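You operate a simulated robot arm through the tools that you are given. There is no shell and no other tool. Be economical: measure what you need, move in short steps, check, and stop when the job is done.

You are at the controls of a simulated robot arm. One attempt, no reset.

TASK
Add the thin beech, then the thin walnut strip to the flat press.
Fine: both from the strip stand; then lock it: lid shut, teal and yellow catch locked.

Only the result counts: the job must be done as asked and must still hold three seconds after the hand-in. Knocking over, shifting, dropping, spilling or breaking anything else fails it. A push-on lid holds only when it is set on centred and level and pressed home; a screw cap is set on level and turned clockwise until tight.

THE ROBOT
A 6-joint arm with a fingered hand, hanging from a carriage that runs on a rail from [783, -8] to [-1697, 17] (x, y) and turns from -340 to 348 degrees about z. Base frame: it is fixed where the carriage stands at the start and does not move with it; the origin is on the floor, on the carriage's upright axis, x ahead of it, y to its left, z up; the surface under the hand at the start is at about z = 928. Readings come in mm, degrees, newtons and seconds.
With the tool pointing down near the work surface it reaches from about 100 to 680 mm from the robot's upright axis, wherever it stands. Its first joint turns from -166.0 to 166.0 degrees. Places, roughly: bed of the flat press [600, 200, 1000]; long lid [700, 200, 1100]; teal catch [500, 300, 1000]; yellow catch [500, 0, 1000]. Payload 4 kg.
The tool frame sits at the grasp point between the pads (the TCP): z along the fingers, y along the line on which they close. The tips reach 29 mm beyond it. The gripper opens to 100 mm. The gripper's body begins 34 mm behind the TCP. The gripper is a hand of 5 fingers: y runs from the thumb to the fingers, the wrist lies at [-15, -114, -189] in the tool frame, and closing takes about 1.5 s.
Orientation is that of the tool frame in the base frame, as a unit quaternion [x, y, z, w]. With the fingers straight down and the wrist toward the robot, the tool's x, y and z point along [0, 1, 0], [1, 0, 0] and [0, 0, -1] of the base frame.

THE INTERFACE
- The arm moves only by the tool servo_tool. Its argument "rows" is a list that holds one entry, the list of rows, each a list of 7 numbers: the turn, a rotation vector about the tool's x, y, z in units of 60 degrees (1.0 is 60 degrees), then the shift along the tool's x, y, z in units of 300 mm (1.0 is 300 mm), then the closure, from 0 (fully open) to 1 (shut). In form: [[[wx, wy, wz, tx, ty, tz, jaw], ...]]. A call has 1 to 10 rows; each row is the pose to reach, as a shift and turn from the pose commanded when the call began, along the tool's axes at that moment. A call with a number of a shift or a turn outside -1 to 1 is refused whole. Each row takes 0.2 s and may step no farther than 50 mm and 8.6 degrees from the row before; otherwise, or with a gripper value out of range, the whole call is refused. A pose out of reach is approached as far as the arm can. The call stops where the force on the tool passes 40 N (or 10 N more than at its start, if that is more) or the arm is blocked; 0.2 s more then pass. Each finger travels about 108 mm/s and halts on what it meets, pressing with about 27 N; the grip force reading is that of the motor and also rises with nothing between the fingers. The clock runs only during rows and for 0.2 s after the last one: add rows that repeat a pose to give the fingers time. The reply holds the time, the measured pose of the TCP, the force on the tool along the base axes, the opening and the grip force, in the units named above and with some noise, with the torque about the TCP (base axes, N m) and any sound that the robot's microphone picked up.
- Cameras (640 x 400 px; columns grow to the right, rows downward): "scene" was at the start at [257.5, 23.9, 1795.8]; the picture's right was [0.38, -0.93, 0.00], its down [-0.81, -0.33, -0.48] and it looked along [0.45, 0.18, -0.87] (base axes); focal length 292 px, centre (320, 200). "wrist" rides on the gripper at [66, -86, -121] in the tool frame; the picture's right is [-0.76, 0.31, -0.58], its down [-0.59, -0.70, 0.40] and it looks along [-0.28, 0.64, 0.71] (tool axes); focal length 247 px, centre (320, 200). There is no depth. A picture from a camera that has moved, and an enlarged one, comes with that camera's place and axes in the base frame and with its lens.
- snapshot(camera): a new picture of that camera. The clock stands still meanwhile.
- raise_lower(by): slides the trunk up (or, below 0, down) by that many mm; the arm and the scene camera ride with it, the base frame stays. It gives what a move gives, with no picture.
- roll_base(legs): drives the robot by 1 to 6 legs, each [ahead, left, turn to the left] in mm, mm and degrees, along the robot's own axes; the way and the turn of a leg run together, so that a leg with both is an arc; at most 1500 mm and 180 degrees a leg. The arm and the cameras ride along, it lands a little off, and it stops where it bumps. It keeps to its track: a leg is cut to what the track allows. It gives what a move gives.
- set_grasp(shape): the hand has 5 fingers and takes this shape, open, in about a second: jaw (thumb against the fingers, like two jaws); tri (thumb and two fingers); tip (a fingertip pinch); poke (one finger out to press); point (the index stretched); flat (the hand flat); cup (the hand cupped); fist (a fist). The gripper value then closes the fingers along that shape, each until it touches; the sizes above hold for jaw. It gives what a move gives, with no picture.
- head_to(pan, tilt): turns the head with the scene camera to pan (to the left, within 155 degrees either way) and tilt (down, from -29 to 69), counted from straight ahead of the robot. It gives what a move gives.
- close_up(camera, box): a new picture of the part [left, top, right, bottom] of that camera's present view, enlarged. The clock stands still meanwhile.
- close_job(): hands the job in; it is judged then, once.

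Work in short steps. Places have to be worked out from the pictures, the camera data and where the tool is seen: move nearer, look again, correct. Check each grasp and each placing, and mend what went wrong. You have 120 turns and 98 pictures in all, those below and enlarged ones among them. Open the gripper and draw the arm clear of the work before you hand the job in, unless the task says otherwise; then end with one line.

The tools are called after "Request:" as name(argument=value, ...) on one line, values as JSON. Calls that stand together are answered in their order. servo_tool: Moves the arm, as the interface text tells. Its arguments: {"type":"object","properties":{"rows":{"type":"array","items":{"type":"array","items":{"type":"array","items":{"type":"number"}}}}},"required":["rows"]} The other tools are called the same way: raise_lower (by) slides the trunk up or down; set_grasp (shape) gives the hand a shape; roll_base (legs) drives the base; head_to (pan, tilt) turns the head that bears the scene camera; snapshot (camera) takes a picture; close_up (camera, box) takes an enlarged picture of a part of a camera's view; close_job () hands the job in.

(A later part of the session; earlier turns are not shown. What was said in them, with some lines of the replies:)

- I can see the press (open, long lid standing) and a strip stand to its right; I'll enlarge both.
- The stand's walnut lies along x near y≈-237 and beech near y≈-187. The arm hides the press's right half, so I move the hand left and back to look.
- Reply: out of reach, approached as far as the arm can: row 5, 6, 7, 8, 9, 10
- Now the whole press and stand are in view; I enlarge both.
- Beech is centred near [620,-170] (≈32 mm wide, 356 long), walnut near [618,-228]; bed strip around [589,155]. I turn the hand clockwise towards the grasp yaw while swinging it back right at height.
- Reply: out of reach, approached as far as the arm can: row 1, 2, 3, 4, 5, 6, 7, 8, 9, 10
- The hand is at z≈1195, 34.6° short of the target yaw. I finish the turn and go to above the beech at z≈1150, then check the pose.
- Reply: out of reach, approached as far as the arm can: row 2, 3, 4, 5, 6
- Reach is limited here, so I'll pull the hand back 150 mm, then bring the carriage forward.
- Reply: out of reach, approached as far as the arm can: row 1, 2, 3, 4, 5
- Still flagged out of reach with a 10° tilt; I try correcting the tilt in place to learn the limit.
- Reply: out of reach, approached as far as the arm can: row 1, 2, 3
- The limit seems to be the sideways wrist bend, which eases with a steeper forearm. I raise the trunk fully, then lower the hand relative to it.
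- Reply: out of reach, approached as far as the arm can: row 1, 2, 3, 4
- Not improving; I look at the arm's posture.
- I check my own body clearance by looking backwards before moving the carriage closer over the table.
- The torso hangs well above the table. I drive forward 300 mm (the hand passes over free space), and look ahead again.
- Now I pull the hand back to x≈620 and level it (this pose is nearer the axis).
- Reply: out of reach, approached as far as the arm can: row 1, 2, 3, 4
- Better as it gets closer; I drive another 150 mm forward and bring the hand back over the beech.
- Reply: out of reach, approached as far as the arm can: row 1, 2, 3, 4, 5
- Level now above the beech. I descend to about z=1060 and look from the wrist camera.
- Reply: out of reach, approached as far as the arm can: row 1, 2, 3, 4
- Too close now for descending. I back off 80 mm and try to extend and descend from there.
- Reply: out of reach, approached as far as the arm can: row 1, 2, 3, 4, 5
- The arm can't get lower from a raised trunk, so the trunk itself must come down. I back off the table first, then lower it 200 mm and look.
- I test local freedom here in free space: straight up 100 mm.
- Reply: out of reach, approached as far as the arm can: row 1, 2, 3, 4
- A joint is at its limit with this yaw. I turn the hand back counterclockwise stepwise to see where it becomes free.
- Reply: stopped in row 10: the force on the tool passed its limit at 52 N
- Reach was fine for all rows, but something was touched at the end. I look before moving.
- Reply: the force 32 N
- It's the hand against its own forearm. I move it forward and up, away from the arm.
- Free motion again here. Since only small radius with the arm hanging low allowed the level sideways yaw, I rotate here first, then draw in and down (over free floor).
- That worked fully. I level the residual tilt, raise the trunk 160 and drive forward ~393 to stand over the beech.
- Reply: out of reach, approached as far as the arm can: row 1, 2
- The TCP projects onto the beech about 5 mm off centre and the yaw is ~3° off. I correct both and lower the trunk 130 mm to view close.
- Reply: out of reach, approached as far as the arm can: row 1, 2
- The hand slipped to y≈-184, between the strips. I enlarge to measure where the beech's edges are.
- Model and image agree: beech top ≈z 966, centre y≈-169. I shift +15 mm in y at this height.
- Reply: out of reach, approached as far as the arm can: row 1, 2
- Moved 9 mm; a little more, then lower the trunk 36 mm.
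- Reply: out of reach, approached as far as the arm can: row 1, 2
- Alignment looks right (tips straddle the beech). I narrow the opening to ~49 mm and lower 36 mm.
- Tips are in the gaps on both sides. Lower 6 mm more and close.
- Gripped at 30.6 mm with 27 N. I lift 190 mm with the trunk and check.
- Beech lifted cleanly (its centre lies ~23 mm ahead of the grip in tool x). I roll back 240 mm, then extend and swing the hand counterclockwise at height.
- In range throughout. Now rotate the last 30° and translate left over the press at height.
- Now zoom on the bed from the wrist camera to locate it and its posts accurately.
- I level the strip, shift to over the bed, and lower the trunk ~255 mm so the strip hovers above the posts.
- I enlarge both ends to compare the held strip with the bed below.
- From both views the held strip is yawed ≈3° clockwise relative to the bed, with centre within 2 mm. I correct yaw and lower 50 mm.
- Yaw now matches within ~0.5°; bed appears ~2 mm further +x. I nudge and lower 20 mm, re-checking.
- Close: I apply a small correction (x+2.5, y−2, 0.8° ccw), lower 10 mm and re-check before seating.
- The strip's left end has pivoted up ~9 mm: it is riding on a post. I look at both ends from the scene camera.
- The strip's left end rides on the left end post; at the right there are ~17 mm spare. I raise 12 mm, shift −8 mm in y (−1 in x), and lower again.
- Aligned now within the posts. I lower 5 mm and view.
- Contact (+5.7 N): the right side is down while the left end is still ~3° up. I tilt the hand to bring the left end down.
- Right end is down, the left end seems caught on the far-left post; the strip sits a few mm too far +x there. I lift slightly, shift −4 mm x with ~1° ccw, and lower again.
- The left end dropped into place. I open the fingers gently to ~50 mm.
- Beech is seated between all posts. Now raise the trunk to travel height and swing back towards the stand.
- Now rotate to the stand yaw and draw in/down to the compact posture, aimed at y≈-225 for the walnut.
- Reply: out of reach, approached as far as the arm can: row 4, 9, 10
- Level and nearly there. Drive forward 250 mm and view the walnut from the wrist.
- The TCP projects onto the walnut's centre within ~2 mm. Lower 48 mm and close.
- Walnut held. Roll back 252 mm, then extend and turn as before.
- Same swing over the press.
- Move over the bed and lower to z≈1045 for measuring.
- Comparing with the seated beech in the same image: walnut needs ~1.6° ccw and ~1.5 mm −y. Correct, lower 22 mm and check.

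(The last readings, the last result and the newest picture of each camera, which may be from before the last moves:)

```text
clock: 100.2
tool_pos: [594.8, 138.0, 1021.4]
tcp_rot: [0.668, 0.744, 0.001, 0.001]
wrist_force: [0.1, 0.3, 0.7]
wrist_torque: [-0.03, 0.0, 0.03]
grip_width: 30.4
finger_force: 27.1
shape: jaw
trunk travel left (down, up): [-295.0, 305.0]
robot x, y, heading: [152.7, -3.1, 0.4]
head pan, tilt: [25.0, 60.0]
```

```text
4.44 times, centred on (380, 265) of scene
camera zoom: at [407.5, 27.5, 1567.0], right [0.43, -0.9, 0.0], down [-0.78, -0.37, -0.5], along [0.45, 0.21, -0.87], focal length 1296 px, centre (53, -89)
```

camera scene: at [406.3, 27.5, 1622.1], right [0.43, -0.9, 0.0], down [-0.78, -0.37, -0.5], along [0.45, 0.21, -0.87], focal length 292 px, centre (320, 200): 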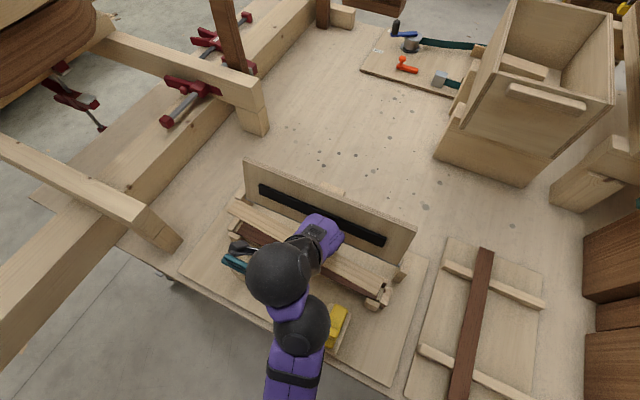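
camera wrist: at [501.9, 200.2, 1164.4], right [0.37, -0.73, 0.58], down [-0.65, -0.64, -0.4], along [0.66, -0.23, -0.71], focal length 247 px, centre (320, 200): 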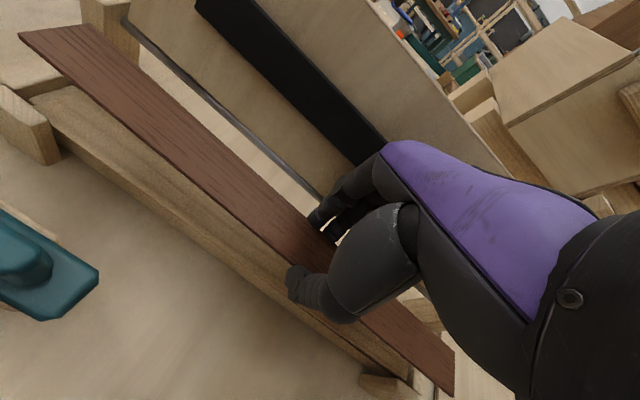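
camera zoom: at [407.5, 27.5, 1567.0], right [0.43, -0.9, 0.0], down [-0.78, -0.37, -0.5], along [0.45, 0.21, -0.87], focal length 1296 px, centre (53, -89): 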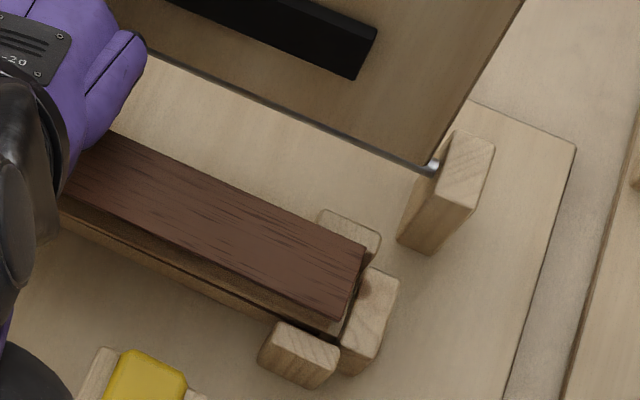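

Alignment looks right allowing for parallax. Nudge +1 mm y, lower 11 mm, check.

Request:
servo_tool(rows=[[[0, 0, 0, 0.004, 0, 0, 0.8], [0, 0, 0, 0.004, 0, 0, 0.8]]])

Request:
raise_lower(by=-11)

Request:
close_up(camera="scene", box=[210, 150, 440, 310])

Request:
snapshot(camera="wrist")

```text
clock: 100.8
tool_pos: [595.4, 140.3, 1020.5]
tcp_rot: [0.667, 0.745, 0.001, 0.0]
wrist_force: [-0.6, 0.2, 0.1]
wrist_torque: [0.0, 0.0, 0.02]
grip_width: 30.5
finger_force: 26.7
shape: jaw
trunk travel left (down, up): [-295.0, 305.0]
robot x, y, heading: [152.6, 0.2, 0.4]
head pan, tilt: [25.0, 60.0]
```

```text
clock: 101.4
tool_pos: [595.8, 140.2, 1010.4]
tcp_rot: [0.668, 0.744, 0.0, 0.0]
wrist_force: [-0.4, -0.3, -0.3]
wrist_torque: [-0.01, 0.02, -0.02]
grip_width: 30.7
finger_force: 26.8
shape: jaw
trunk travel left (down, up): [-284.0, 316.0]
robot x, y, heading: [151.5, 0.1, 0.4]
head pan, tilt: [25.0, 60.0]
```

```text
2.50 times, centred on (325, 230) of scene
camera zoom: at [407.5, 27.5, 1556.0], right [0.43, -0.9, 0.0], down [-0.78, -0.37, -0.5], along [0.45, 0.21, -0.87], focal length 729 px, centre (308, 125)
```

zoom: 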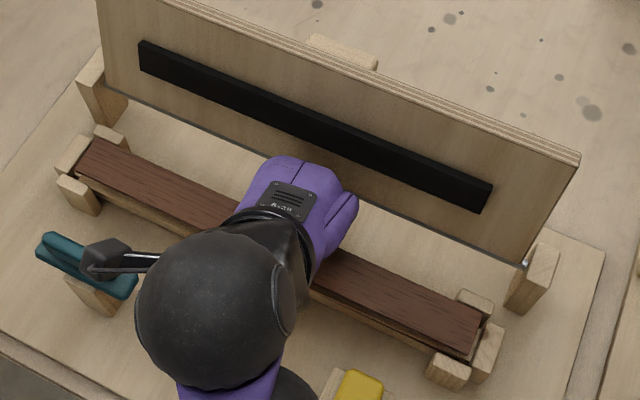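

```text
35 pictures are left
camera wrist: at [501.9, 197.0, 1133.2], right [0.39, -0.72, 0.58], down [-0.63, -0.66, -0.4], along [0.67, -0.21, -0.71], focal length 247 px, centre (320, 200)
```

wrist: 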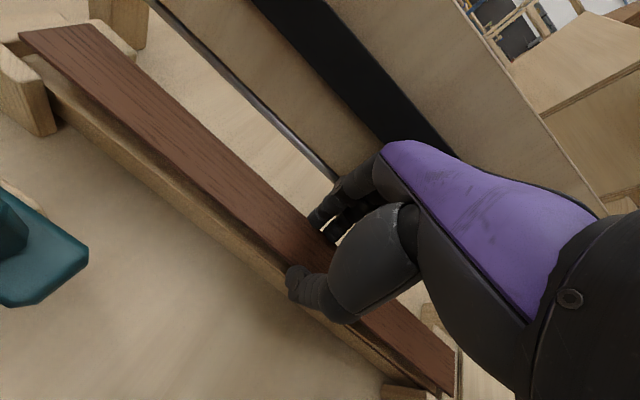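

It sits between the posts now; lower 5 mm to contact.

Request:
raise_lower(by=-4)

Request:
close_up(camera="scene", box=[210, 150, 440, 310])

```text
clock: 101.9
tool_pos: [595.3, 139.0, 1006.1]
tcp_rot: [0.668, 0.744, 0.001, 0.0]
wrist_force: [-0.2, -0.3, -1.3]
wrist_torque: [0.01, -0.02, 0.03]
grip_width: 30.3
finger_force: 27.2
shape: jaw
trunk travel left (down, up): [-280.0, 320.0]
robot x, y, heading: [150.1, 0.9, 0.4]
head pan, tilt: [25.0, 60.0]
```

```text
2.50 times, centred on (325, 230) of scene
camera zoom: at [407.4, 27.5, 1552.0], right [0.43, -0.9, 0.0], down [-0.78, -0.37, -0.5], along [0.45, 0.21, -0.87], focal length 729 px, centre (308, 125)
```

zoom: 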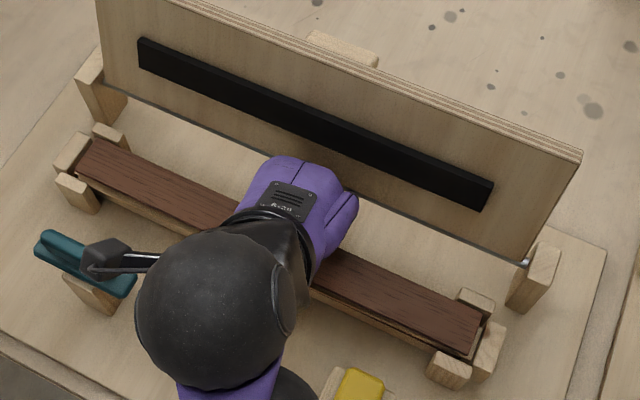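

Lower 2 more and release.

Request:
raise_lower(by=-2)

Request:
servo_tool(rows=[[[0, 0, 0, 0, 0, 0, 0.66], [0, 0, 0, 0, 0, 0, 0.6], [0, 0, 0, 0, 0, 0, 0.55], [0, 0, 0, 0, 0, 0, 0.51], [0, 0, 0, 0, 0, 0, 0.51], [0, 0, 0, 0, 0, 0, 0.51]]])

Request:
raise_lower(by=150)

Request:
close_up(camera="wrist", box=[0, 100, 400, 400])

```text
clock: 102.4
tool_pos: [594.8, 139.8, 1004.0]
tcp_rot: [0.668, 0.744, 0.002, 0.0]
wrist_force: [-0.5, 0.4, -0.2]
wrist_torque: [-0.01, -0.04, -0.03]
grip_width: 30.5
finger_force: 27.1
shape: jaw
trunk travel left (down, up): [-278.0, 322.0]
robot x, y, heading: [152.6, -0.6, 0.2]
head pan, tilt: [25.0, 60.0]
```

```text
clock: 103.8
tool_pos: [595.2, 139.6, 1004.5]
tcp_rot: [0.668, 0.744, 0.001, 0.001]
wrist_force: [0.2, 0.6, 0.4]
wrist_torque: [-0.03, 0.01, -0.01]
grip_width: 48.4
finger_force: 0.0
shape: jaw
trunk travel left (down, up): [-278.0, 322.0]
robot x, y, heading: [150.6, -0.1, 0.6]
head pan, tilt: [25.0, 60.0]
```

```text
clock: 105.6
tool_pos: [595.7, 139.8, 1153.3]
tcp_rot: [0.668, 0.744, 0.001, 0.0]
wrist_force: [0.3, -0.9, -0.3]
wrist_torque: [0.01, -0.02, 0.01]
grip_width: 48.6
finger_force: 0.0
shape: jaw
trunk travel left (down, up): [-428.0, 172.0]
robot x, y, heading: [148.8, 0.5, 0.3]
head pan, tilt: [25.0, 60.0]
```

```text
1.33 times, centred on (200, 250) of wrist
camera zoom: at [501.8, 196.9, 1277.1], right [0.39, -0.72, 0.58], down [-0.63, -0.66, -0.4], along [0.67, -0.21, -0.71], focal length 329 px, centre (480, 133)
```

zoom: 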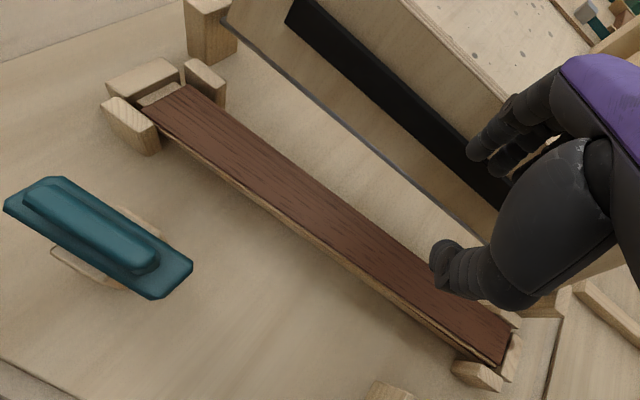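

Both strips are stacked correctly. Next the lid: it leans back with top edge near x≈710, z≈1075. I raise, drive 100 mm forward, and set the hand open above the lid's top edge at y≈225.

Request:
raise_lower(by=70)

Request:
roll_base(legs=[[100, 0, 0]])

Request:
servo_tool(rows=[[[0, 0, 0.03, 0.1, 0.03, 0, 0.2], [0, 0, 0.06, 0.2, 0.05, 0, 0.0], [0, 0, 0.08, 0.28, 0.07, 0, 0.0], [0, 0, 0.08, 0.28, 0.07, 0, 0.0]]])

Request:
head_to(pan=50, tilt=50)

Request:
snapshot(camera="scene")

Request:
snapshot(camera="wrist")

```text
clock: 106.7
tool_pos: [594.8, 140.6, 1224.0]
tcp_rot: [0.668, 0.744, 0.001, 0.001]
wrist_force: [-0.1, 0.7, 0.6]
wrist_torque: [-0.01, 0.05, -0.02]
grip_width: 48.6
finger_force: 0.1
shape: jaw
trunk travel left (down, up): [-498.0, 102.0]
robot x, y, heading: [149.7, -1.3, 0.3]
head pan, tilt: [25.0, 60.0]
```

```text
clock: 107.8
tool_pos: [698.0, 138.7, 1223.5]
tcp_rot: [0.667, 0.745, 0.001, 0.0]
wrist_force: [-0.3, 0.8, 0.3]
wrist_torque: [0.02, 0.02, 0.01]
grip_width: 48.5
finger_force: 0.1
shape: jaw
trunk travel left (down, up): [-498.0, 102.0]
robot x, y, heading: [245.1, -0.6, 0.5]
head pan, tilt: [25.0, 60.0]
```

```text
clock: 108.8
tool_pos: [711.1, 228.0, 1226.3]
tcp_rot: [0.699, 0.716, 0.001, 0.001]
wrist_force: [-0.2, 0.6, 0.4]
wrist_torque: [0.01, -0.01, 0.02]
grip_width: 99.7
finger_force: 0.2
shape: jaw
trunk travel left (down, up): [-498.0, 102.0]
robot x, y, heading: [253.0, -4.4, 0.5]
head pan, tilt: [25.0, 60.0]
```

```text
clock: 109.7
tool_pos: [710.8, 227.9, 1224.7]
tcp_rot: [0.698, 0.716, 0.001, 0.0]
wrist_force: [0.5, 0.5, 0.1]
wrist_torque: [0.0, 0.01, -0.02]
grip_width: 99.8
finger_force: 0.1
shape: jaw
trunk travel left (down, up): [-498.0, 102.0]
robot x, y, heading: [252.0, -1.7, 0.2]
head pan, tilt: [50.0, 50.0]
```

```text
32 pictures are left
camera scene: at [498.4, 57.3, 1782.6], right [0.77, -0.64, 0.0], down [-0.49, -0.59, -0.64], along [0.41, 0.49, -0.77], focal length 292 px, centre (320, 200)
```

scene: 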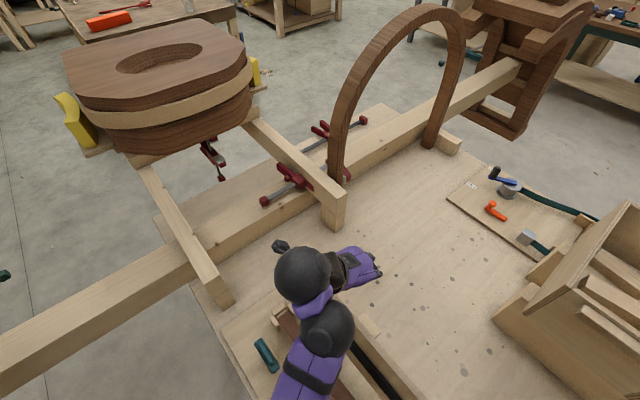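

```text
31 pictures are left
camera wrist: at [621.8, 292.3, 1348.6], right [0.32, -0.75, 0.58], down [-0.69, -0.61, -0.4], along [0.65, -0.27, -0.71], focal length 247 px, centre (320, 200)
```

wrist: 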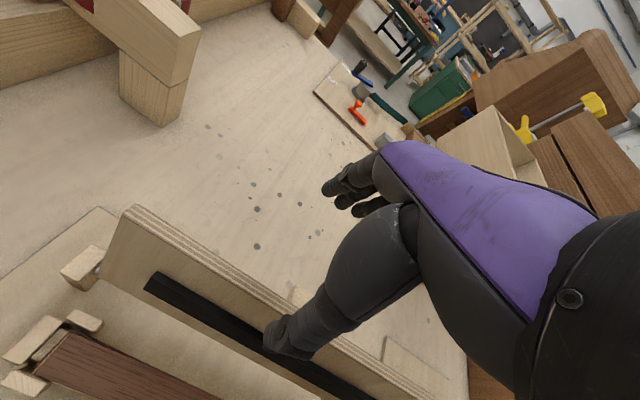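

Lid top edge ≈(x 697–709, z≈1108). I centre the hand on it, descend 105 mm with the open jaws straddling it, and check.

Request:
servo_tool(rows=[[[0, 0, 0, 0, -0.02, 0, 0], [0, 0, 0, 0, -0.03, 0, 0]]])

Request:
raise_lower(by=-100)

Request:
snapshot(camera="wrist")

```text
clock: 110.3
tool_pos: [701.1, 226.6, 1226.3]
tcp_rot: [0.698, 0.716, 0.001, 0.0]
wrist_force: [-0.7, -0.5, 0.0]
wrist_torque: [0.01, -0.03, -0.01]
grip_width: 99.9
finger_force: 0.0
shape: jaw
trunk travel left (down, up): [-498.0, 102.0]
robot x, y, heading: [253.8, -4.9, 0.4]
head pan, tilt: [50.0, 50.0]
```

```text
clock: 111.6
tool_pos: [700.4, 226.1, 1125.5]
tcp_rot: [0.697, 0.717, 0.0, 0.0]
wrist_force: [-0.6, 0.8, 1.0]
wrist_torque: [-0.01, -0.01, -0.06]
grip_width: 99.6
finger_force: 0.1
shape: jaw
trunk travel left (down, up): [-398.0, 202.0]
robot x, y, heading: [249.4, -7.1, 0.4]
head pan, tilt: [50.0, 50.0]
```

```text
30 pictures are left
camera wrist: at [612.2, 291.1, 1248.4], right [0.32, -0.75, 0.58], down [-0.69, -0.61, -0.4], along [0.65, -0.27, -0.71], focal length 247 px, centre (320, 200)
```

wrist: 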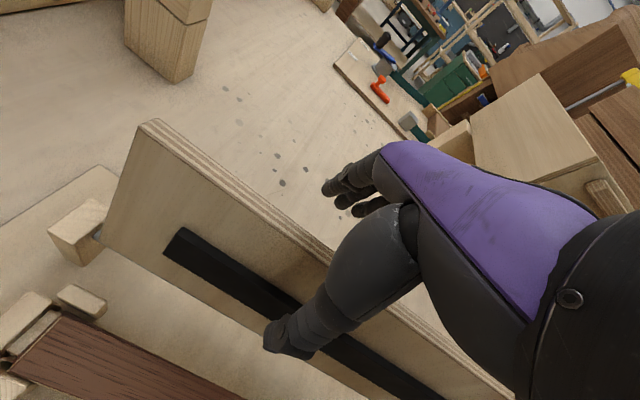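

Jaws straddle the lid's top edge (triangulated top ≈[698,1113]). I narrow to ~45 mm, lower 8 mm, and roll back 90 mm so the lid is carried forward past vertical.

Request:
servo_tool(rows=[[[0, 0, 0, 0, 0, 0, 0.2], [0, 0, 0, 0, 0, 0, 0.4], [0, 0, 0, 0, 0, 0, 0.55], [0, 0, 0, 0, 0, 0, 0.55], [0, 0, 0, 0, 0, 0, 0.55]]])

Request:
raise_lower(by=-8)

Request:
roll_base(legs=[[-90, 0, 0]])

Request:
snapshot(camera="wrist")

```text
clock: 112.8
tool_pos: [701.0, 227.0, 1125.5]
tcp_rot: [0.698, 0.716, 0.001, 0.0]
wrist_force: [0.7, 0.8, 0.0]
wrist_torque: [0.0, -0.03, -0.01]
grip_width: 45.4
finger_force: 0.1
shape: jaw
trunk travel left (down, up): [-398.0, 202.0]
robot x, y, heading: [251.6, -0.9, 0.4]
head pan, tilt: [50.0, 50.0]
```

```text
clock: 113.4
tool_pos: [701.3, 226.9, 1117.3]
tcp_rot: [0.698, 0.716, 0.001, 0.0]
wrist_force: [-0.1, -0.3, 1.0]
wrist_torque: [0.01, -0.04, -0.04]
grip_width: 45.4
finger_force: 0.0
shape: jaw
trunk travel left (down, up): [-390.0, 210.0]
robot x, y, heading: [252.2, -5.8, 0.4]
head pan, tilt: [50.0, 50.0]
```

```text
clock: 114.5
tool_pos: [613.4, 227.0, 1116.4]
tcp_rot: [0.698, 0.716, 0.001, 0.001]
wrist_force: [-5.6, -0.4, 2.9]
wrist_torque: [-0.01, 0.14, 0.0]
grip_width: 46.3
finger_force: 0.0
shape: jaw
trunk travel left (down, up): [-390.0, 210.0]
robot x, y, heading: [165.0, -1.3, 0.3]
head pan, tilt: [50.0, 50.0]
```

```text
29 pictures are left
camera wrist: at [524.6, 291.9, 1240.3], right [0.32, -0.75, 0.58], down [-0.69, -0.61, -0.4], along [0.65, -0.27, -0.71], focal length 247 px, centre (320, 200)
```

wrist: 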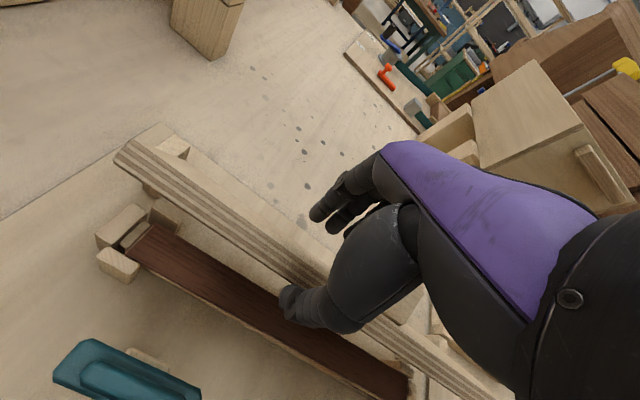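

The lid follows, now tilted forward in the jaws. I carry on along its arc, tilting the hand with it.

Request:
servo_tool(rows=[[[-0.133, 0, 0, 0, -0.057, 0.03, 0.52], [-0.233, 0, 0, 0, -0.112, 0.067, 0.52], [-0.333, 0, 0, 0, -0.157, 0.1, 0.52], [-0.417, 0, 0, 0, -0.193, 0.143, 0.52], [-0.5, 0, 0, 0, -0.223, 0.183, 0.52]]])

Request:
snapshot(camera="wrist")

```text
clock: 115.7
tool_pos: [520.8, 207.0, 1185.0]
tcp_rot: [0.673, 0.698, 0.177, 0.167]
wrist_force: [-0.2, 0.8, -0.7]
wrist_torque: [0.01, 0.01, -0.04]
grip_width: 47.7
finger_force: 0.1
shape: jaw
out of reach, approached as far as the arm can: row 2, 3, 4, 5
trunk travel left (down, up): [-390.0, 210.0]
robot x, y, heading: [166.4, -2.5, 0.4]
head pan, tilt: [50.0, 50.0]
```

```text
28 pictures are left
camera wrist: at [384.8, 268.7, 1252.7], right [0.03, -0.76, 0.65], down [-0.41, -0.6, -0.69], along [0.91, -0.25, -0.33], focal length 247 px, centre (320, 200)
```

wrist: 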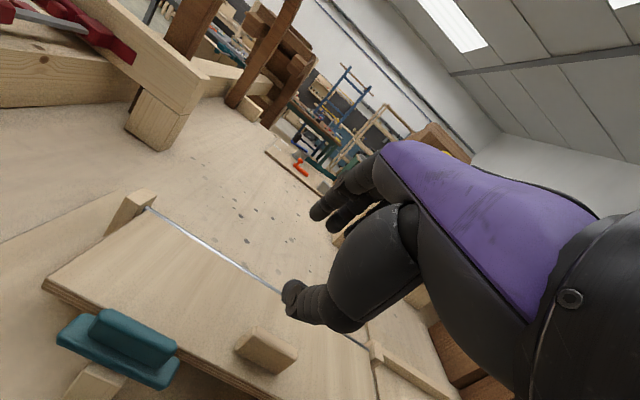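

The arm jumped off due to reach and the lid dropped shut. I level the hand and look at the closed press.

Request:
servo_tool(rows=[[[0.12, 0, 0, 0, 0, -0.02, 0.5], [0.24, 0, 0, 0, 0, -0.04, 0.5], [0.36, 0, 0, 0, 0, -0.06, 0.5], [0.48, 0, 0, 0, 0, -0.08, 0.5], [0.48, 0, 0, 0, 0, -0.08, 0.5]]])

Request:
raise_lower(by=150)

Request:
head_to(pan=20, tilt=55)

Request:
snapshot(camera="scene")

Request:
snapshot(camera="wrist")

```text
clock: 116.9
tool_pos: [540.3, 190.9, 1134.1]
tcp_rot: [0.698, 0.716, 0.009, 0.008]
wrist_force: [0.4, 0.2, 0.5]
wrist_torque: [-0.01, 0.0, 0.0]
grip_width: 49.6
finger_force: 0.1
shape: jaw
out of reach, approached as far as the arm can: row 1, 2, 3, 4, 5
trunk travel left (down, up): [-390.0, 210.0]
robot x, y, heading: [163.6, -1.5, 0.6]
head pan, tilt: [50.0, 50.0]
```

```text
clock: 118.6
tool_pos: [540.9, 189.7, 1285.0]
tcp_rot: [0.697, 0.717, 0.01, 0.009]
wrist_force: [-0.6, 0.1, 0.1]
wrist_torque: [0.03, 0.02, -0.02]
grip_width: 49.7
finger_force: 0.1
shape: jaw
trunk travel left (down, up): [-540.0, 60.0]
robot x, y, heading: [165.2, -3.5, 0.2]
head pan, tilt: [50.0, 50.0]
```

```text
clock: 119.6
tool_pos: [541.4, 190.1, 1284.3]
tcp_rot: [0.697, 0.717, 0.01, 0.009]
wrist_force: [-0.8, -0.2, -0.7]
wrist_torque: [0.01, 0.02, 0.01]
grip_width: 49.8
finger_force: 0.0
shape: jaw
trunk travel left (down, up): [-540.0, 60.0]
robot x, y, heading: [162.8, -0.2, 0.5]
head pan, tilt: [20.0, 55.0]
```

```text
27 pictures are left
camera scene: at [429.6, 24.0, 1818.1], right [0.35, -0.94, 0.0], down [-0.77, -0.29, -0.57], along [0.54, 0.2, -0.82], focal length 292 px, centre (320, 200)
```

scene: 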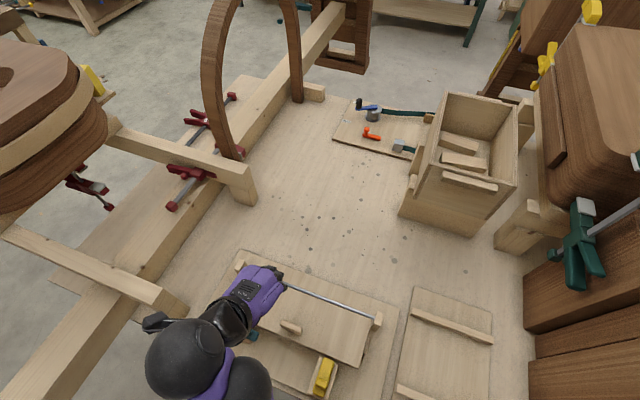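

```text
26 pictures are left
camera wrist: at [449.2, 254.0, 1405.7], right [0.31, -0.75, 0.58], down [-0.68, -0.61, -0.42], along [0.67, -0.26, -0.7], focal length 247 px, centre (320, 200)
```

wrist: 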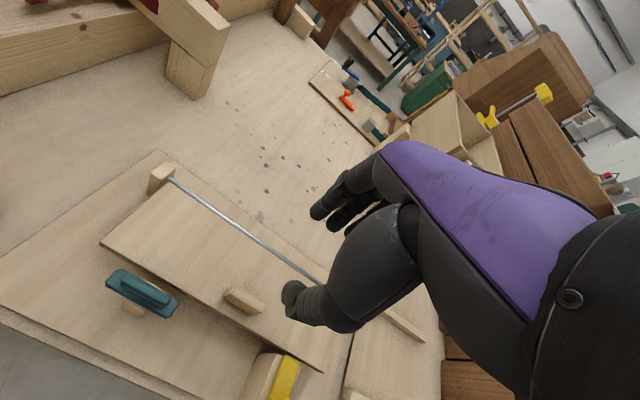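

The lid is shut. I zoom in on the two catches.

Request:
close_up(camera="wrist", box=[80, 230, 240, 340])

Request:
close_up(camera="scene", box=[270, 300, 390, 400])

```text
3.64 times, centred on (160, 285) of wrist
camera zoom: at [449.2, 254.0, 1405.7], right [0.31, -0.75, 0.58], down [-0.68, -0.61, -0.42], along [0.67, -0.26, -0.7], focal length 898 px, centre (902, -109)
```

zoom: 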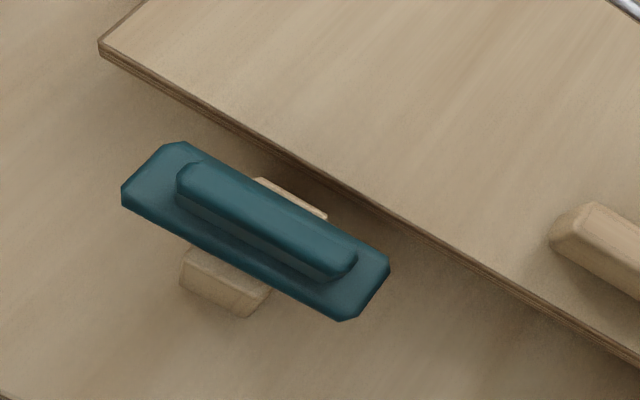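

```text
4.00 times, centred on (330, 350) of scene
camera zoom: at [429.6, 24.0, 1818.1], right [0.35, -0.94, 0.0], down [-0.77, -0.29, -0.57], along [0.54, 0.2, -0.82], focal length 1166 px, centre (280, -400)
```

zoom: 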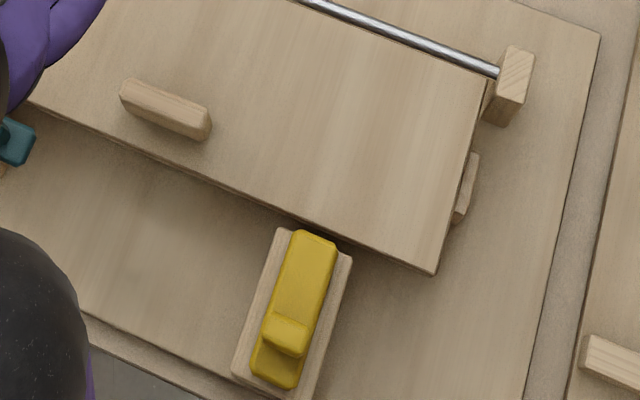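

Teal is a turn-button (pivot ≈[509,268], ridge top z≈1025); yellow is a slide bolt to push +x over the lid. First teal: I position the hand above it.

Request:
roll_base(legs=[[40, 0, 0]])

Request:
servo_tool(rows=[[[0.01, 0, 0, 0.09, -0.08, 0, 0.5], [0.02, 0, 0, 0.18, -0.16, 0, 0.5], [0.026, 0, 0, 0.267, -0.23, 0, 0.5], [0.026, 0, 0, 0.267, -0.23, 0, 0.5]]])

Request:
raise_lower(by=-170)

Request:
snapshot(camera="wrist")

```text
clock: 120.5
tool_pos: [582.8, 189.9, 1285.1]
tcp_rot: [0.698, 0.716, 0.011, 0.008]
wrist_force: [0.2, 0.4, 0.3]
wrist_torque: [0.03, -0.02, -0.03]
grip_width: 49.8
finger_force: 0.0
shape: jaw
trunk travel left (down, up): [-540.0, 60.0]
robot x, y, heading: [205.0, -1.9, 0.2]
head pan, tilt: [20.0, 55.0]
```

```text
clock: 121.5
tool_pos: [538.8, 242.8, 1236.7]
tcp_rot: [0.697, 0.717, 0.002, -0.003]
wrist_force: [-0.1, -1.2, 0.3]
wrist_torque: [0.0, 0.0, 0.0]
grip_width: 49.4
finger_force: 0.2
shape: jaw
out of reach, approached as far as the arm can: row 1, 2, 3, 4
trunk travel left (down, up): [-540.0, 60.0]
robot x, y, heading: [205.6, 0.8, 0.3]
head pan, tilt: [20.0, 55.0]
```

```text
clock: 123.4
tool_pos: [541.4, 243.8, 1070.3]
tcp_rot: [0.696, 0.718, 0.005, -0.004]
wrist_force: [-2.2, -1.4, 31.5]
wrist_torque: [0.03, 0.92, 0.09]
grip_width: 50.6
finger_force: 0.1
shape: jaw
trunk travel left (down, up): [-370.0, 230.0]
robot x, y, heading: [208.9, 0.3, 0.2]
head pan, tilt: [20.0, 55.0]
```

```text
23 pictures are left
camera wrist: at [452.2, 307.4, 1194.3], right [0.33, -0.75, 0.57], down [-0.68, -0.61, -0.41], along [0.65, -0.26, -0.71], focal length 247 px, centre (320, 200)
```

wrist: 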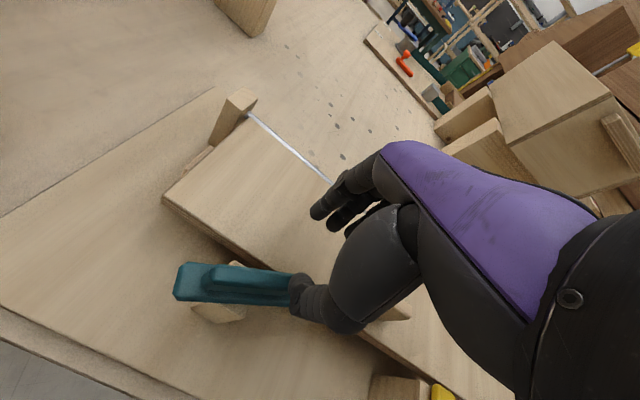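

Contact (31 N) — the thumb pressed onto the teal bar's end. Back up 40 mm and look.

Request:
raise_lower(by=45)

Request:
close_up(camera="wrist", box=[120, 180, 360, 360])

```text
clock: 124.3
tool_pos: [539.0, 244.3, 1114.2]
tcp_rot: [0.696, 0.718, 0.002, -0.003]
wrist_force: [0.6, 0.0, -0.5]
wrist_torque: [-0.02, -0.02, 0.0]
grip_width: 49.8
finger_force: 0.1
shape: jaw
trunk travel left (down, up): [-415.0, 185.0]
robot x, y, heading: [204.3, -2.7, 0.1]
head pan, tilt: [20.0, 55.0]
```

```text
2.22 times, centred on (240, 270) of wrist
camera zoom: at [451.1, 306.5, 1236.6], right [0.33, -0.75, 0.57], down [-0.69, -0.61, -0.4], along [0.65, -0.26, -0.72], focal length 549 px, centre (498, 44)
```

zoom: 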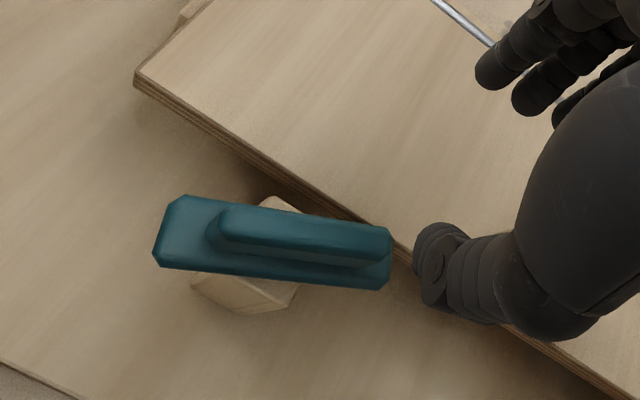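

The teal button turned ~23° counterclockwise by that touch, so that direction is right. I'll push its right end onward with the thumb. First roll back 75 mm for reach and set the thumb beside the −x side of the right end.

Request:
roll_base(legs=[[-75, 0, 0]])

Request:
servo_tool(rows=[[[0, 0, 0, -0.04, 0.07, 0, 0.5], [0, 0, 0, -0.073, 0.15, 0, 0.5], [0, 0, 0, -0.073, 0.15, 0, 0.5]]])

```text
clock: 125.3
tool_pos: [465.2, 243.3, 1113.0]
tcp_rot: [0.698, 0.716, 0.003, -0.003]
wrist_force: [0.3, 0.5, 0.3]
wrist_torque: [-0.01, 0.04, 0.0]
grip_width: 49.8
finger_force: 0.0
shape: jaw
trunk travel left (down, up): [-415.0, 185.0]
robot x, y, heading: [132.5, -3.3, -0.1]
head pan, tilt: [20.0, 55.0]
```

```text
clock: 126.1
tool_pos: [514.3, 222.5, 1111.9]
tcp_rot: [0.698, 0.716, 0.002, -0.002]
wrist_force: [-0.5, 0.2, -1.3]
wrist_torque: [-0.01, -0.03, 0.01]
grip_width: 49.9
finger_force: 0.0
shape: jaw
trunk travel left (down, up): [-415.0, 185.0]
robot x, y, heading: [129.2, -4.1, 0.1]
head pan, tilt: [20.0, 55.0]
```

In reach. Lower with the arm to TCP z≈1060 (tips ≈1031) and view.

Request:
servo_tool(rows=[[[0, 0, 0, 0, 0, 0.06, 0.5], [0, 0, 0, 0, 0, 0.12, 0.5], [0, 0, 0, 0, 0, 0.16, 0.5], [0, 0, 0, 0, 0, 0.173, 0.5]]])

Request:
snapshot(camera="wrist")

```text
clock: 127.1
tool_pos: [512.3, 222.1, 1062.7]
tcp_rot: [0.698, 0.716, 0.002, -0.002]
wrist_force: [0.8, 0.2, -0.3]
wrist_torque: [0.02, 0.0, 0.0]
grip_width: 49.8
finger_force: 0.1
shape: jaw
trunk travel left (down, up): [-415.0, 185.0]
robot x, y, heading: [133.8, -0.8, 0.1]
head pan, tilt: [20.0, 55.0]
```

```text
21 pictures are left
camera wrist: at [424.6, 285.2, 1186.3], right [0.33, -0.75, 0.57], down [-0.69, -0.6, -0.4], along [0.65, -0.26, -0.71], focal length 247 px, centre (320, 200)
```

wrist: 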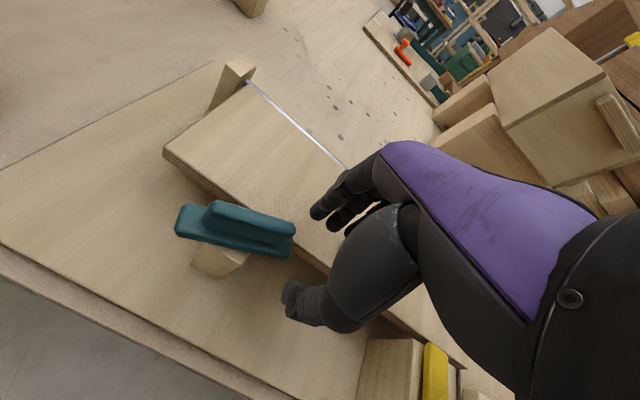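

Thumb is beside the bar's right end. I push it in an arc (+x then +y).

Request:
servo_tool(rows=[[[0, 0, 0, 0.047, 0, 0, 0.5], [0, 0, 0, 0.05, 0.04, 0, 0.5], [0, 0, 0, 0.053, 0.083, 0, 0.5], [0, 0, 0, 0.06, 0.127, 0, 0.5], [0, 0, 0, 0.067, 0.16, 0, 0.5], [0, 0, 0, 0.08, 0.18, 0, 0.5], [0, 0, 0, 0.09, 0.187, 0, 0.5]]])

Request:
snapshot(camera="wrist")

```text
clock: 128.7
tool_pos: [567.4, 249.7, 1060.0]
tcp_rot: [0.698, 0.716, 0.002, -0.003]
wrist_force: [-1.5, -1.2, -0.1]
wrist_torque: [-0.02, -0.05, 0.02]
grip_width: 49.8
finger_force: 0.1
shape: jaw
trunk travel left (down, up): [-415.0, 185.0]
robot x, y, heading: [133.0, 0.9, 0.4]
head pan, tilt: [20.0, 55.0]
```

```text
20 pictures are left
camera wrist: at [478.6, 314.1, 1184.5], right [0.33, -0.75, 0.57], down [-0.69, -0.6, -0.4], along [0.65, -0.26, -0.71], focal length 247 px, centre (320, 200)
```

wrist: 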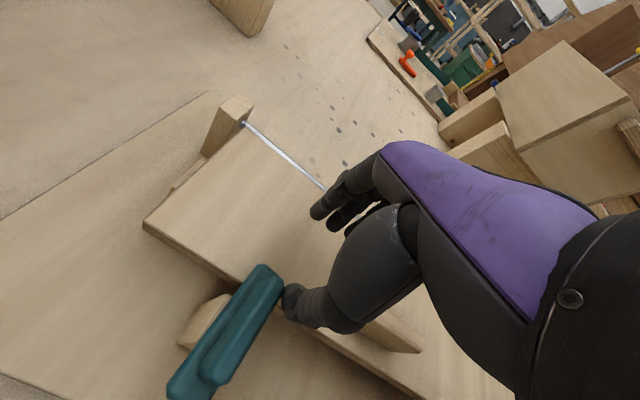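

Teal now lies ≈85° turned, its end over the lid. A few mm more in +y, then retreat and lift.

Request:
servo_tool(rows=[[[0, 0, 0, 0.012, 0.005, 0, 0.5], [0, 0, 0, 0.02, 0.005, 0, 0.5], [0, 0, 0, 0.02, 0.005, 0, 0.5], [0, 0, 0, -0.01, 0.005, 0, 0.5], [0, 0, 0, -0.04, 0.005, -0.08, 0.5], [0, 0, 0, -0.05, 0.005, -0.2, 0.5]]])

Request:
snapshot(camera="wrist")

```text
clock: 130.1
tool_pos: [571.9, 236.8, 1121.9]
tcp_rot: [0.698, 0.716, 0.002, -0.003]
wrist_force: [-0.5, 0.2, 0.4]
wrist_torque: [0.03, 0.0, 0.01]
grip_width: 50.1
finger_force: 0.2
shape: jaw
trunk travel left (down, up): [-415.0, 185.0]
robot x, y, heading: [134.3, -2.2, 0.0]
head pan, tilt: [20.0, 55.0]
```

```text
19 pictures are left
camera wrist: at [483.3, 300.1, 1244.6], right [0.33, -0.75, 0.57], down [-0.69, -0.6, -0.4], along [0.65, -0.26, -0.72], focal length 247 px, centre (320, 200)
```

wrist: 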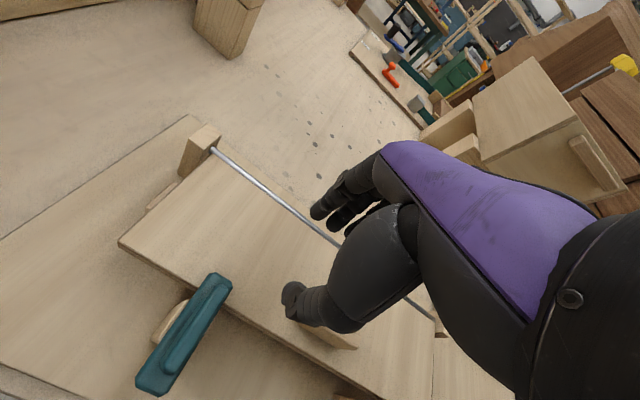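

Teal is now perpendicular over the lid (~91°). Next the yellow slide bolt (knob ≈[470,33]). Roll back 100 mm and move the hand over it.

Request:
roll_base(legs=[[-100, 0, 0]])

Request:
servo_tool(rows=[[[0, 0, 0, -0.14, 0, 0, 0.5], [0, 0, 0, -0.28, 0, 0, 0.5], [0, 0, 0, -0.42, 0, 0, 0.5], [0, 0, 0, -0.56, 0, 0, 0.5], [0, 0, 0, -0.68, 0.01, 0, 0.5], [0, 0, 0, -0.68, 0.01, 0, 0.5]]])

Request:
snapshot(camera="wrist")

```text
clock: 131.2
tool_pos: [472.0, 238.6, 1121.2]
tcp_rot: [0.697, 0.717, 0.003, -0.003]
wrist_force: [0.4, -0.2, -0.2]
wrist_torque: [-0.03, -0.02, -0.01]
grip_width: 49.9
finger_force: 0.0
shape: jaw
trunk travel left (down, up): [-415.0, 185.0]
robot x, y, heading: [31.9, -0.6, 0.0]
head pan, tilt: [20.0, 55.0]
```

```text
clock: 132.6
tool_pos: [479.5, 31.8, 1117.4]
tcp_rot: [0.697, 0.717, 0.003, -0.002]
wrist_force: [-0.3, -0.1, -0.7]
wrist_torque: [-0.01, -0.01, -0.02]
grip_width: 49.8
finger_force: 0.1
shape: jaw
trunk travel left (down, up): [-415.0, 185.0]
robot x, y, heading: [31.9, 1.1, 0.3]
head pan, tilt: [20.0, 55.0]
```

```text
18 pictures are left
camera wrist: at [391.5, 95.0, 1241.5], right [0.33, -0.75, 0.57], down [-0.69, -0.61, -0.4], along [0.65, -0.26, -0.71], focal length 247 px, centre (320, 200)
```

wrist: 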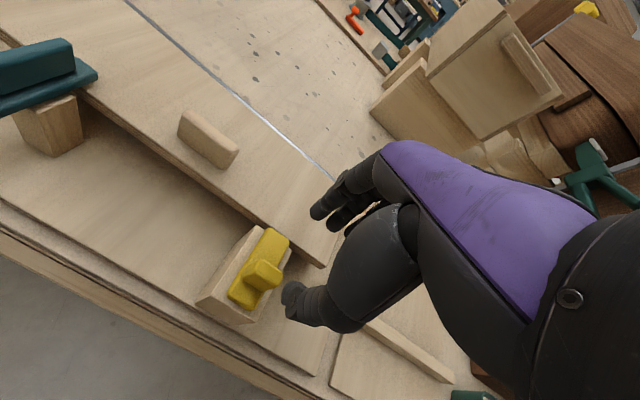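

Knob ≈[470,36,~1038]. I align (y+4, x−3) and lower so thumb is behind and fingers ahead of the knob.

Request:
servo_tool(rows=[[[0, 0, 0, 0.014, -0.01, 0.06, 0.5], [0, 0, 0, 0.014, -0.01, 0.12, 0.5], [0, 0, 0, 0.014, -0.01, 0.16, 0.5], [0, 0, 0, 0.014, -0.01, 0.183, 0.5]]])

Request:
close_up(camera="wrist", box=[160, 160, 400, 360])

```text
clock: 133.6
tool_pos: [474.9, 36.2, 1063.3]
tcp_rot: [0.697, 0.717, 0.002, -0.002]
wrist_force: [-0.6, 1.1, 0.0]
wrist_torque: [-0.01, -0.02, 0.0]
grip_width: 49.9
finger_force: 0.1
shape: jaw
trunk travel left (down, up): [-415.0, 185.0]
robot x, y, heading: [30.3, 0.7, 0.2]
head pan, tilt: [20.0, 55.0]
```

```text
2.00 times, centred on (280, 260) of wrist
camera zoom: at [387.5, 100.4, 1186.9], right [0.33, -0.75, 0.57], down [-0.69, -0.61, -0.4], along [0.65, -0.26, -0.72], focal length 494 px, centre (400, 80)
```

zoom: 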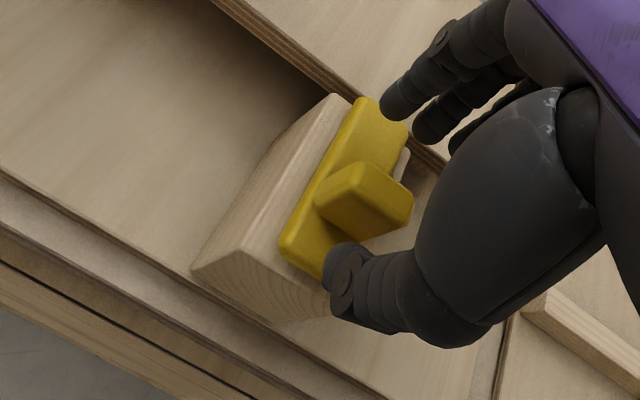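

Knob top triangulates to z≈1031, so I lower 9 mm more and push +x by 33 mm, then check.

Request:
servo_tool(rows=[[[0, 0, 0, 0, 0, 0.03, 0.5], [0, 0, 0, 0, 0, 0.03, 0.5], [0, 0, 0, 0, 0.03, 0.03, 0.5], [0, 0, 0, 0, 0.06, 0.03, 0.5], [0, 0, 0, 0, 0.085, 0.03, 0.5], [0, 0, 0, 0, 0.11, 0.03, 0.5]]])

Request:
close_up(camera="wrist", box=[160, 160, 400, 360])

```text
clock: 135.0
tool_pos: [511.4, 39.5, 1057.4]
tcp_rot: [0.697, 0.717, 0.002, -0.003]
wrist_force: [-1.0, -0.5, 0.3]
wrist_torque: [0.01, -0.02, -0.01]
grip_width: 49.8
finger_force: 0.1
shape: jaw
trunk travel left (down, up): [-415.0, 185.0]
robot x, y, heading: [31.6, -0.8, 0.4]
head pan, tilt: [20.0, 55.0]
```

```text
2.00 times, centred on (280, 260) of wrist
camera zoom: at [422.4, 102.4, 1180.5], right [0.33, -0.75, 0.57], down [-0.69, -0.61, -0.4], along [0.65, -0.26, -0.71], focal length 494 px, centre (400, 80)
```

zoom: 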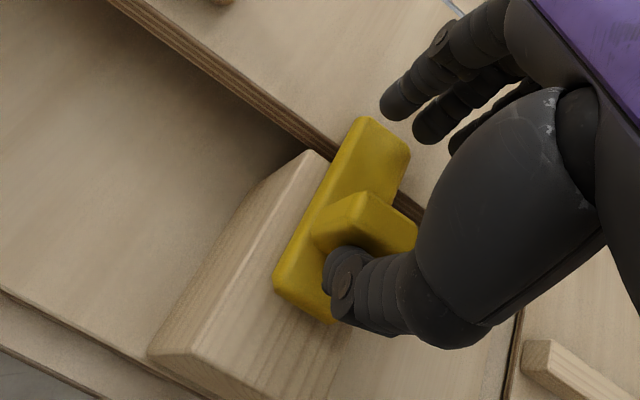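

The bolt slid over the lid edge by ~20 mm. Continue pushing to its end stop.

Request:
servo_tool(rows=[[[0, 0, 0, 0, 0.02, 0, 0.5], [0, 0, 0, 0, 0.04, 0, 0.5], [0, 0, 0, 0, 0.06, 0, 0.5], [0, 0, 0, 0, 0.06, 0, 0.5]]])

Request:
close_up(camera="wrist", box=[160, 160, 400, 360])

```text
clock: 136.0
tool_pos: [525.9, 39.4, 1055.5]
tcp_rot: [0.697, 0.717, 0.001, -0.003]
wrist_force: [-8.3, -2.0, 4.8]
wrist_torque: [-0.05, 0.34, 0.03]
grip_width: 50.8
finger_force: 0.1
shape: jaw
trunk travel left (down, up): [-415.0, 185.0]
robot x, y, heading: [34.3, 2.6, 0.4]
head pan, tilt: [20.0, 55.0]
```

```text
2.00 times, centred on (280, 260) of wrist
camera zoom: at [438.3, 103.0, 1179.5], right [0.33, -0.75, 0.57], down [-0.69, -0.61, -0.4], along [0.65, -0.26, -0.72], focal length 494 px, centre (400, 80)
```

zoom: 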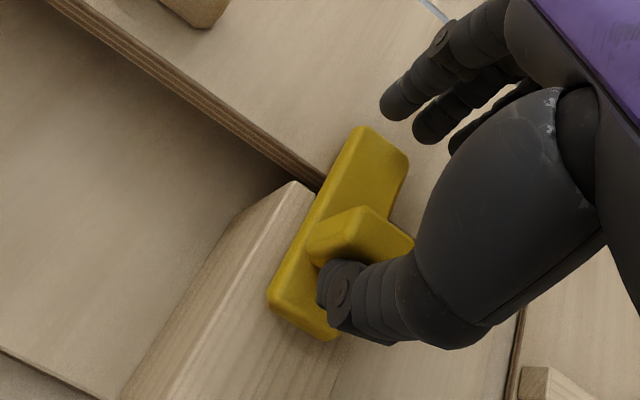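

The bolt now resists at 8 N (end stop), well over the lid. I back off, lift clear, and inspect everything.

Request:
servo_tool(rows=[[[0, 0, 0, 0, -0.03, 0, 0.5], [0, 0, 0, 0, -0.03, -0.1, 0.4], [0, 0, 0, 0, -0.03, -0.22, 0.2], [0, 0, 0, 0, -0.03, -0.22, 0]]])

Request:
raise_lower(by=150)

Request:
roll_base(legs=[[-250, 0, 0]])

Request:
head_to(pan=10, tilt=40)

Request:
snapshot(camera="scene")

Request:
snapshot(camera="wrist")

```text
clock: 137.0
tool_pos: [516.9, 39.5, 1120.2]
tcp_rot: [0.698, 0.716, 0.002, -0.003]
wrist_force: [1.1, 0.1, -0.5]
wrist_torque: [0.01, -0.01, -0.01]
grip_width: 100.1
finger_force: 0.0
shape: jaw
trunk travel left (down, up): [-415.0, 185.0]
robot x, y, heading: [30.3, -1.0, 0.1]
head pan, tilt: [20.0, 55.0]
```

```text
clock: 138.8
tool_pos: [517.5, 38.5, 1269.6]
tcp_rot: [0.697, 0.717, 0.003, -0.002]
wrist_force: [0.2, 0.3, 0.1]
wrist_torque: [0.03, -0.01, -0.01]
grip_width: 99.7
finger_force: 0.0
shape: jaw
trunk travel left (down, up): [-565.0, 35.0]
robot x, y, heading: [31.3, -0.1, 0.0]
head pan, tilt: [20.0, 55.0]
```

```text
clock: 140.6
tool_pos: [269.6, 38.3, 1269.4]
tcp_rot: [0.699, 0.715, 0.003, -0.003]
wrist_force: [1.3, -0.6, -0.2]
wrist_torque: [-0.01, 0.0, 0.02]
grip_width: 99.7
finger_force: 0.2
shape: jaw
trunk travel left (down, up): [-565.0, 35.0]
robot x, y, heading: [-214.0, -1.3, -0.2]
head pan, tilt: [20.0, 55.0]
```

```text
clock: 141.4
tool_pos: [270.5, 39.0, 1269.2]
tcp_rot: [0.699, 0.715, 0.002, -0.002]
wrist_force: [-0.3, 0.2, -0.5]
wrist_torque: [0.01, -0.02, 0.0]
grip_width: 99.8
finger_force: 0.0
shape: jaw
trunk travel left (down, up): [-565.0, 35.0]
robot x, y, heading: [-216.5, 2.9, -0.2]
head pan, tilt: [10.0, 40.0]
```

```text
14 pictures are left
camera scene: at [65.3, 15.6, 1863.7], right [0.17, -0.98, 0.0], down [-0.63, -0.11, -0.77], along [0.75, 0.13, -0.64], focal length 292 px, centre (320, 200)
```

scene: 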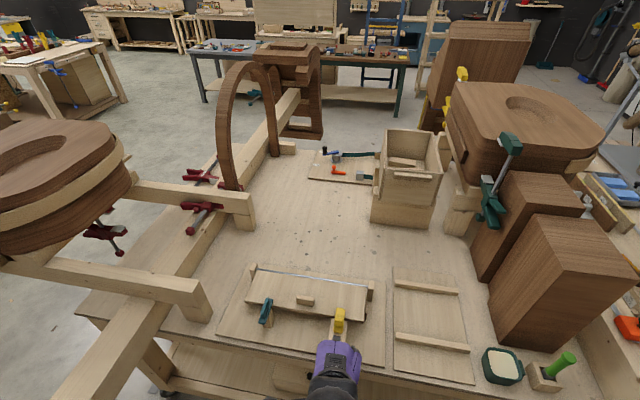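

```text
13 pictures are left
camera wrist: at [182.6, 102.9, 1392.8], right [0.32, -0.75, 0.57], down [-0.69, -0.6, -0.4], along [0.65, -0.26, -0.71], focal length 247 px, centre (320, 200)
```

wrist: 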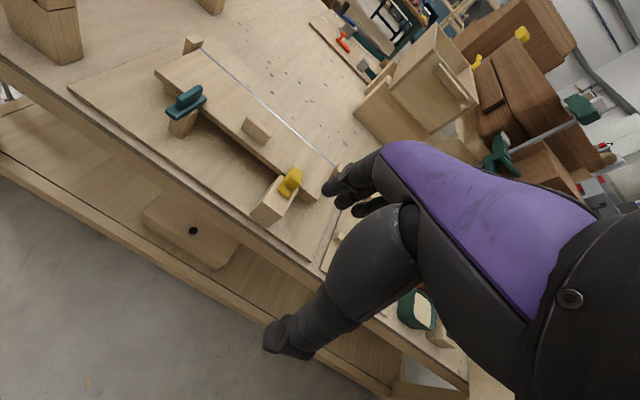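

Everything looks locked; one closer look at lid and catches before handing in.

Request:
close_up(camera="scene", box=[220, 255, 400, 365])

Request:
close_up(camera="wrist", box=[130, 30, 350, 230])

```text
3.56 times, centred on (310, 310) of scene
camera zoom: at [65.3, 15.6, 1863.7], right [0.17, -0.98, 0.0], down [-0.63, -0.11, -0.77], along [0.75, 0.13, -0.64], focal length 1037 px, centre (356, -191)
```

zoom: 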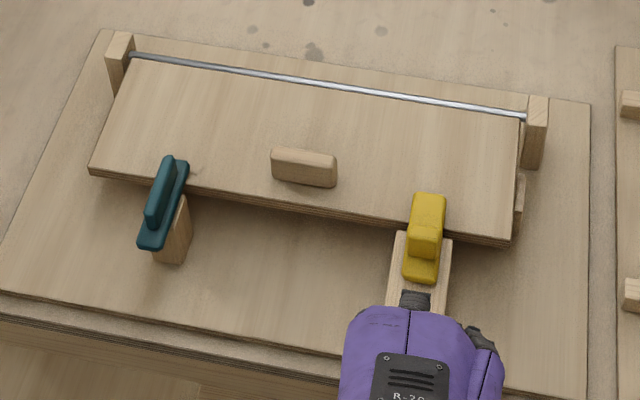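

```text
2.00 times, centred on (240, 130) of wrist
camera zoom: at [182.6, 102.9, 1392.8], right [0.32, -0.75, 0.57], down [-0.69, -0.6, -0.4], along [0.65, -0.26, -0.71], focal length 494 px, centre (480, 340)
```

zoom: 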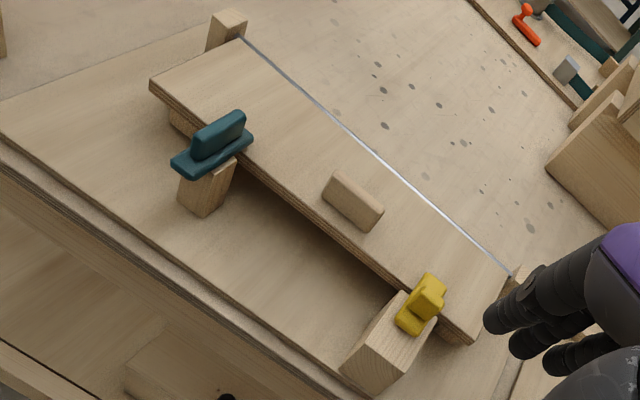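

The lid is shut flat, the teal button lies across its edge, the yellow bolt is fully forward over it, and the arm is clear; handing in.

Request:
close_job()

```text
The job is handed in.
```

The thin beech and then the thin walnut strip are stacked in the flat press, the lid is shut, and the teal and yellow catches are both locked over its edge. I opened the hand and moved the arm clear before handing the job in.
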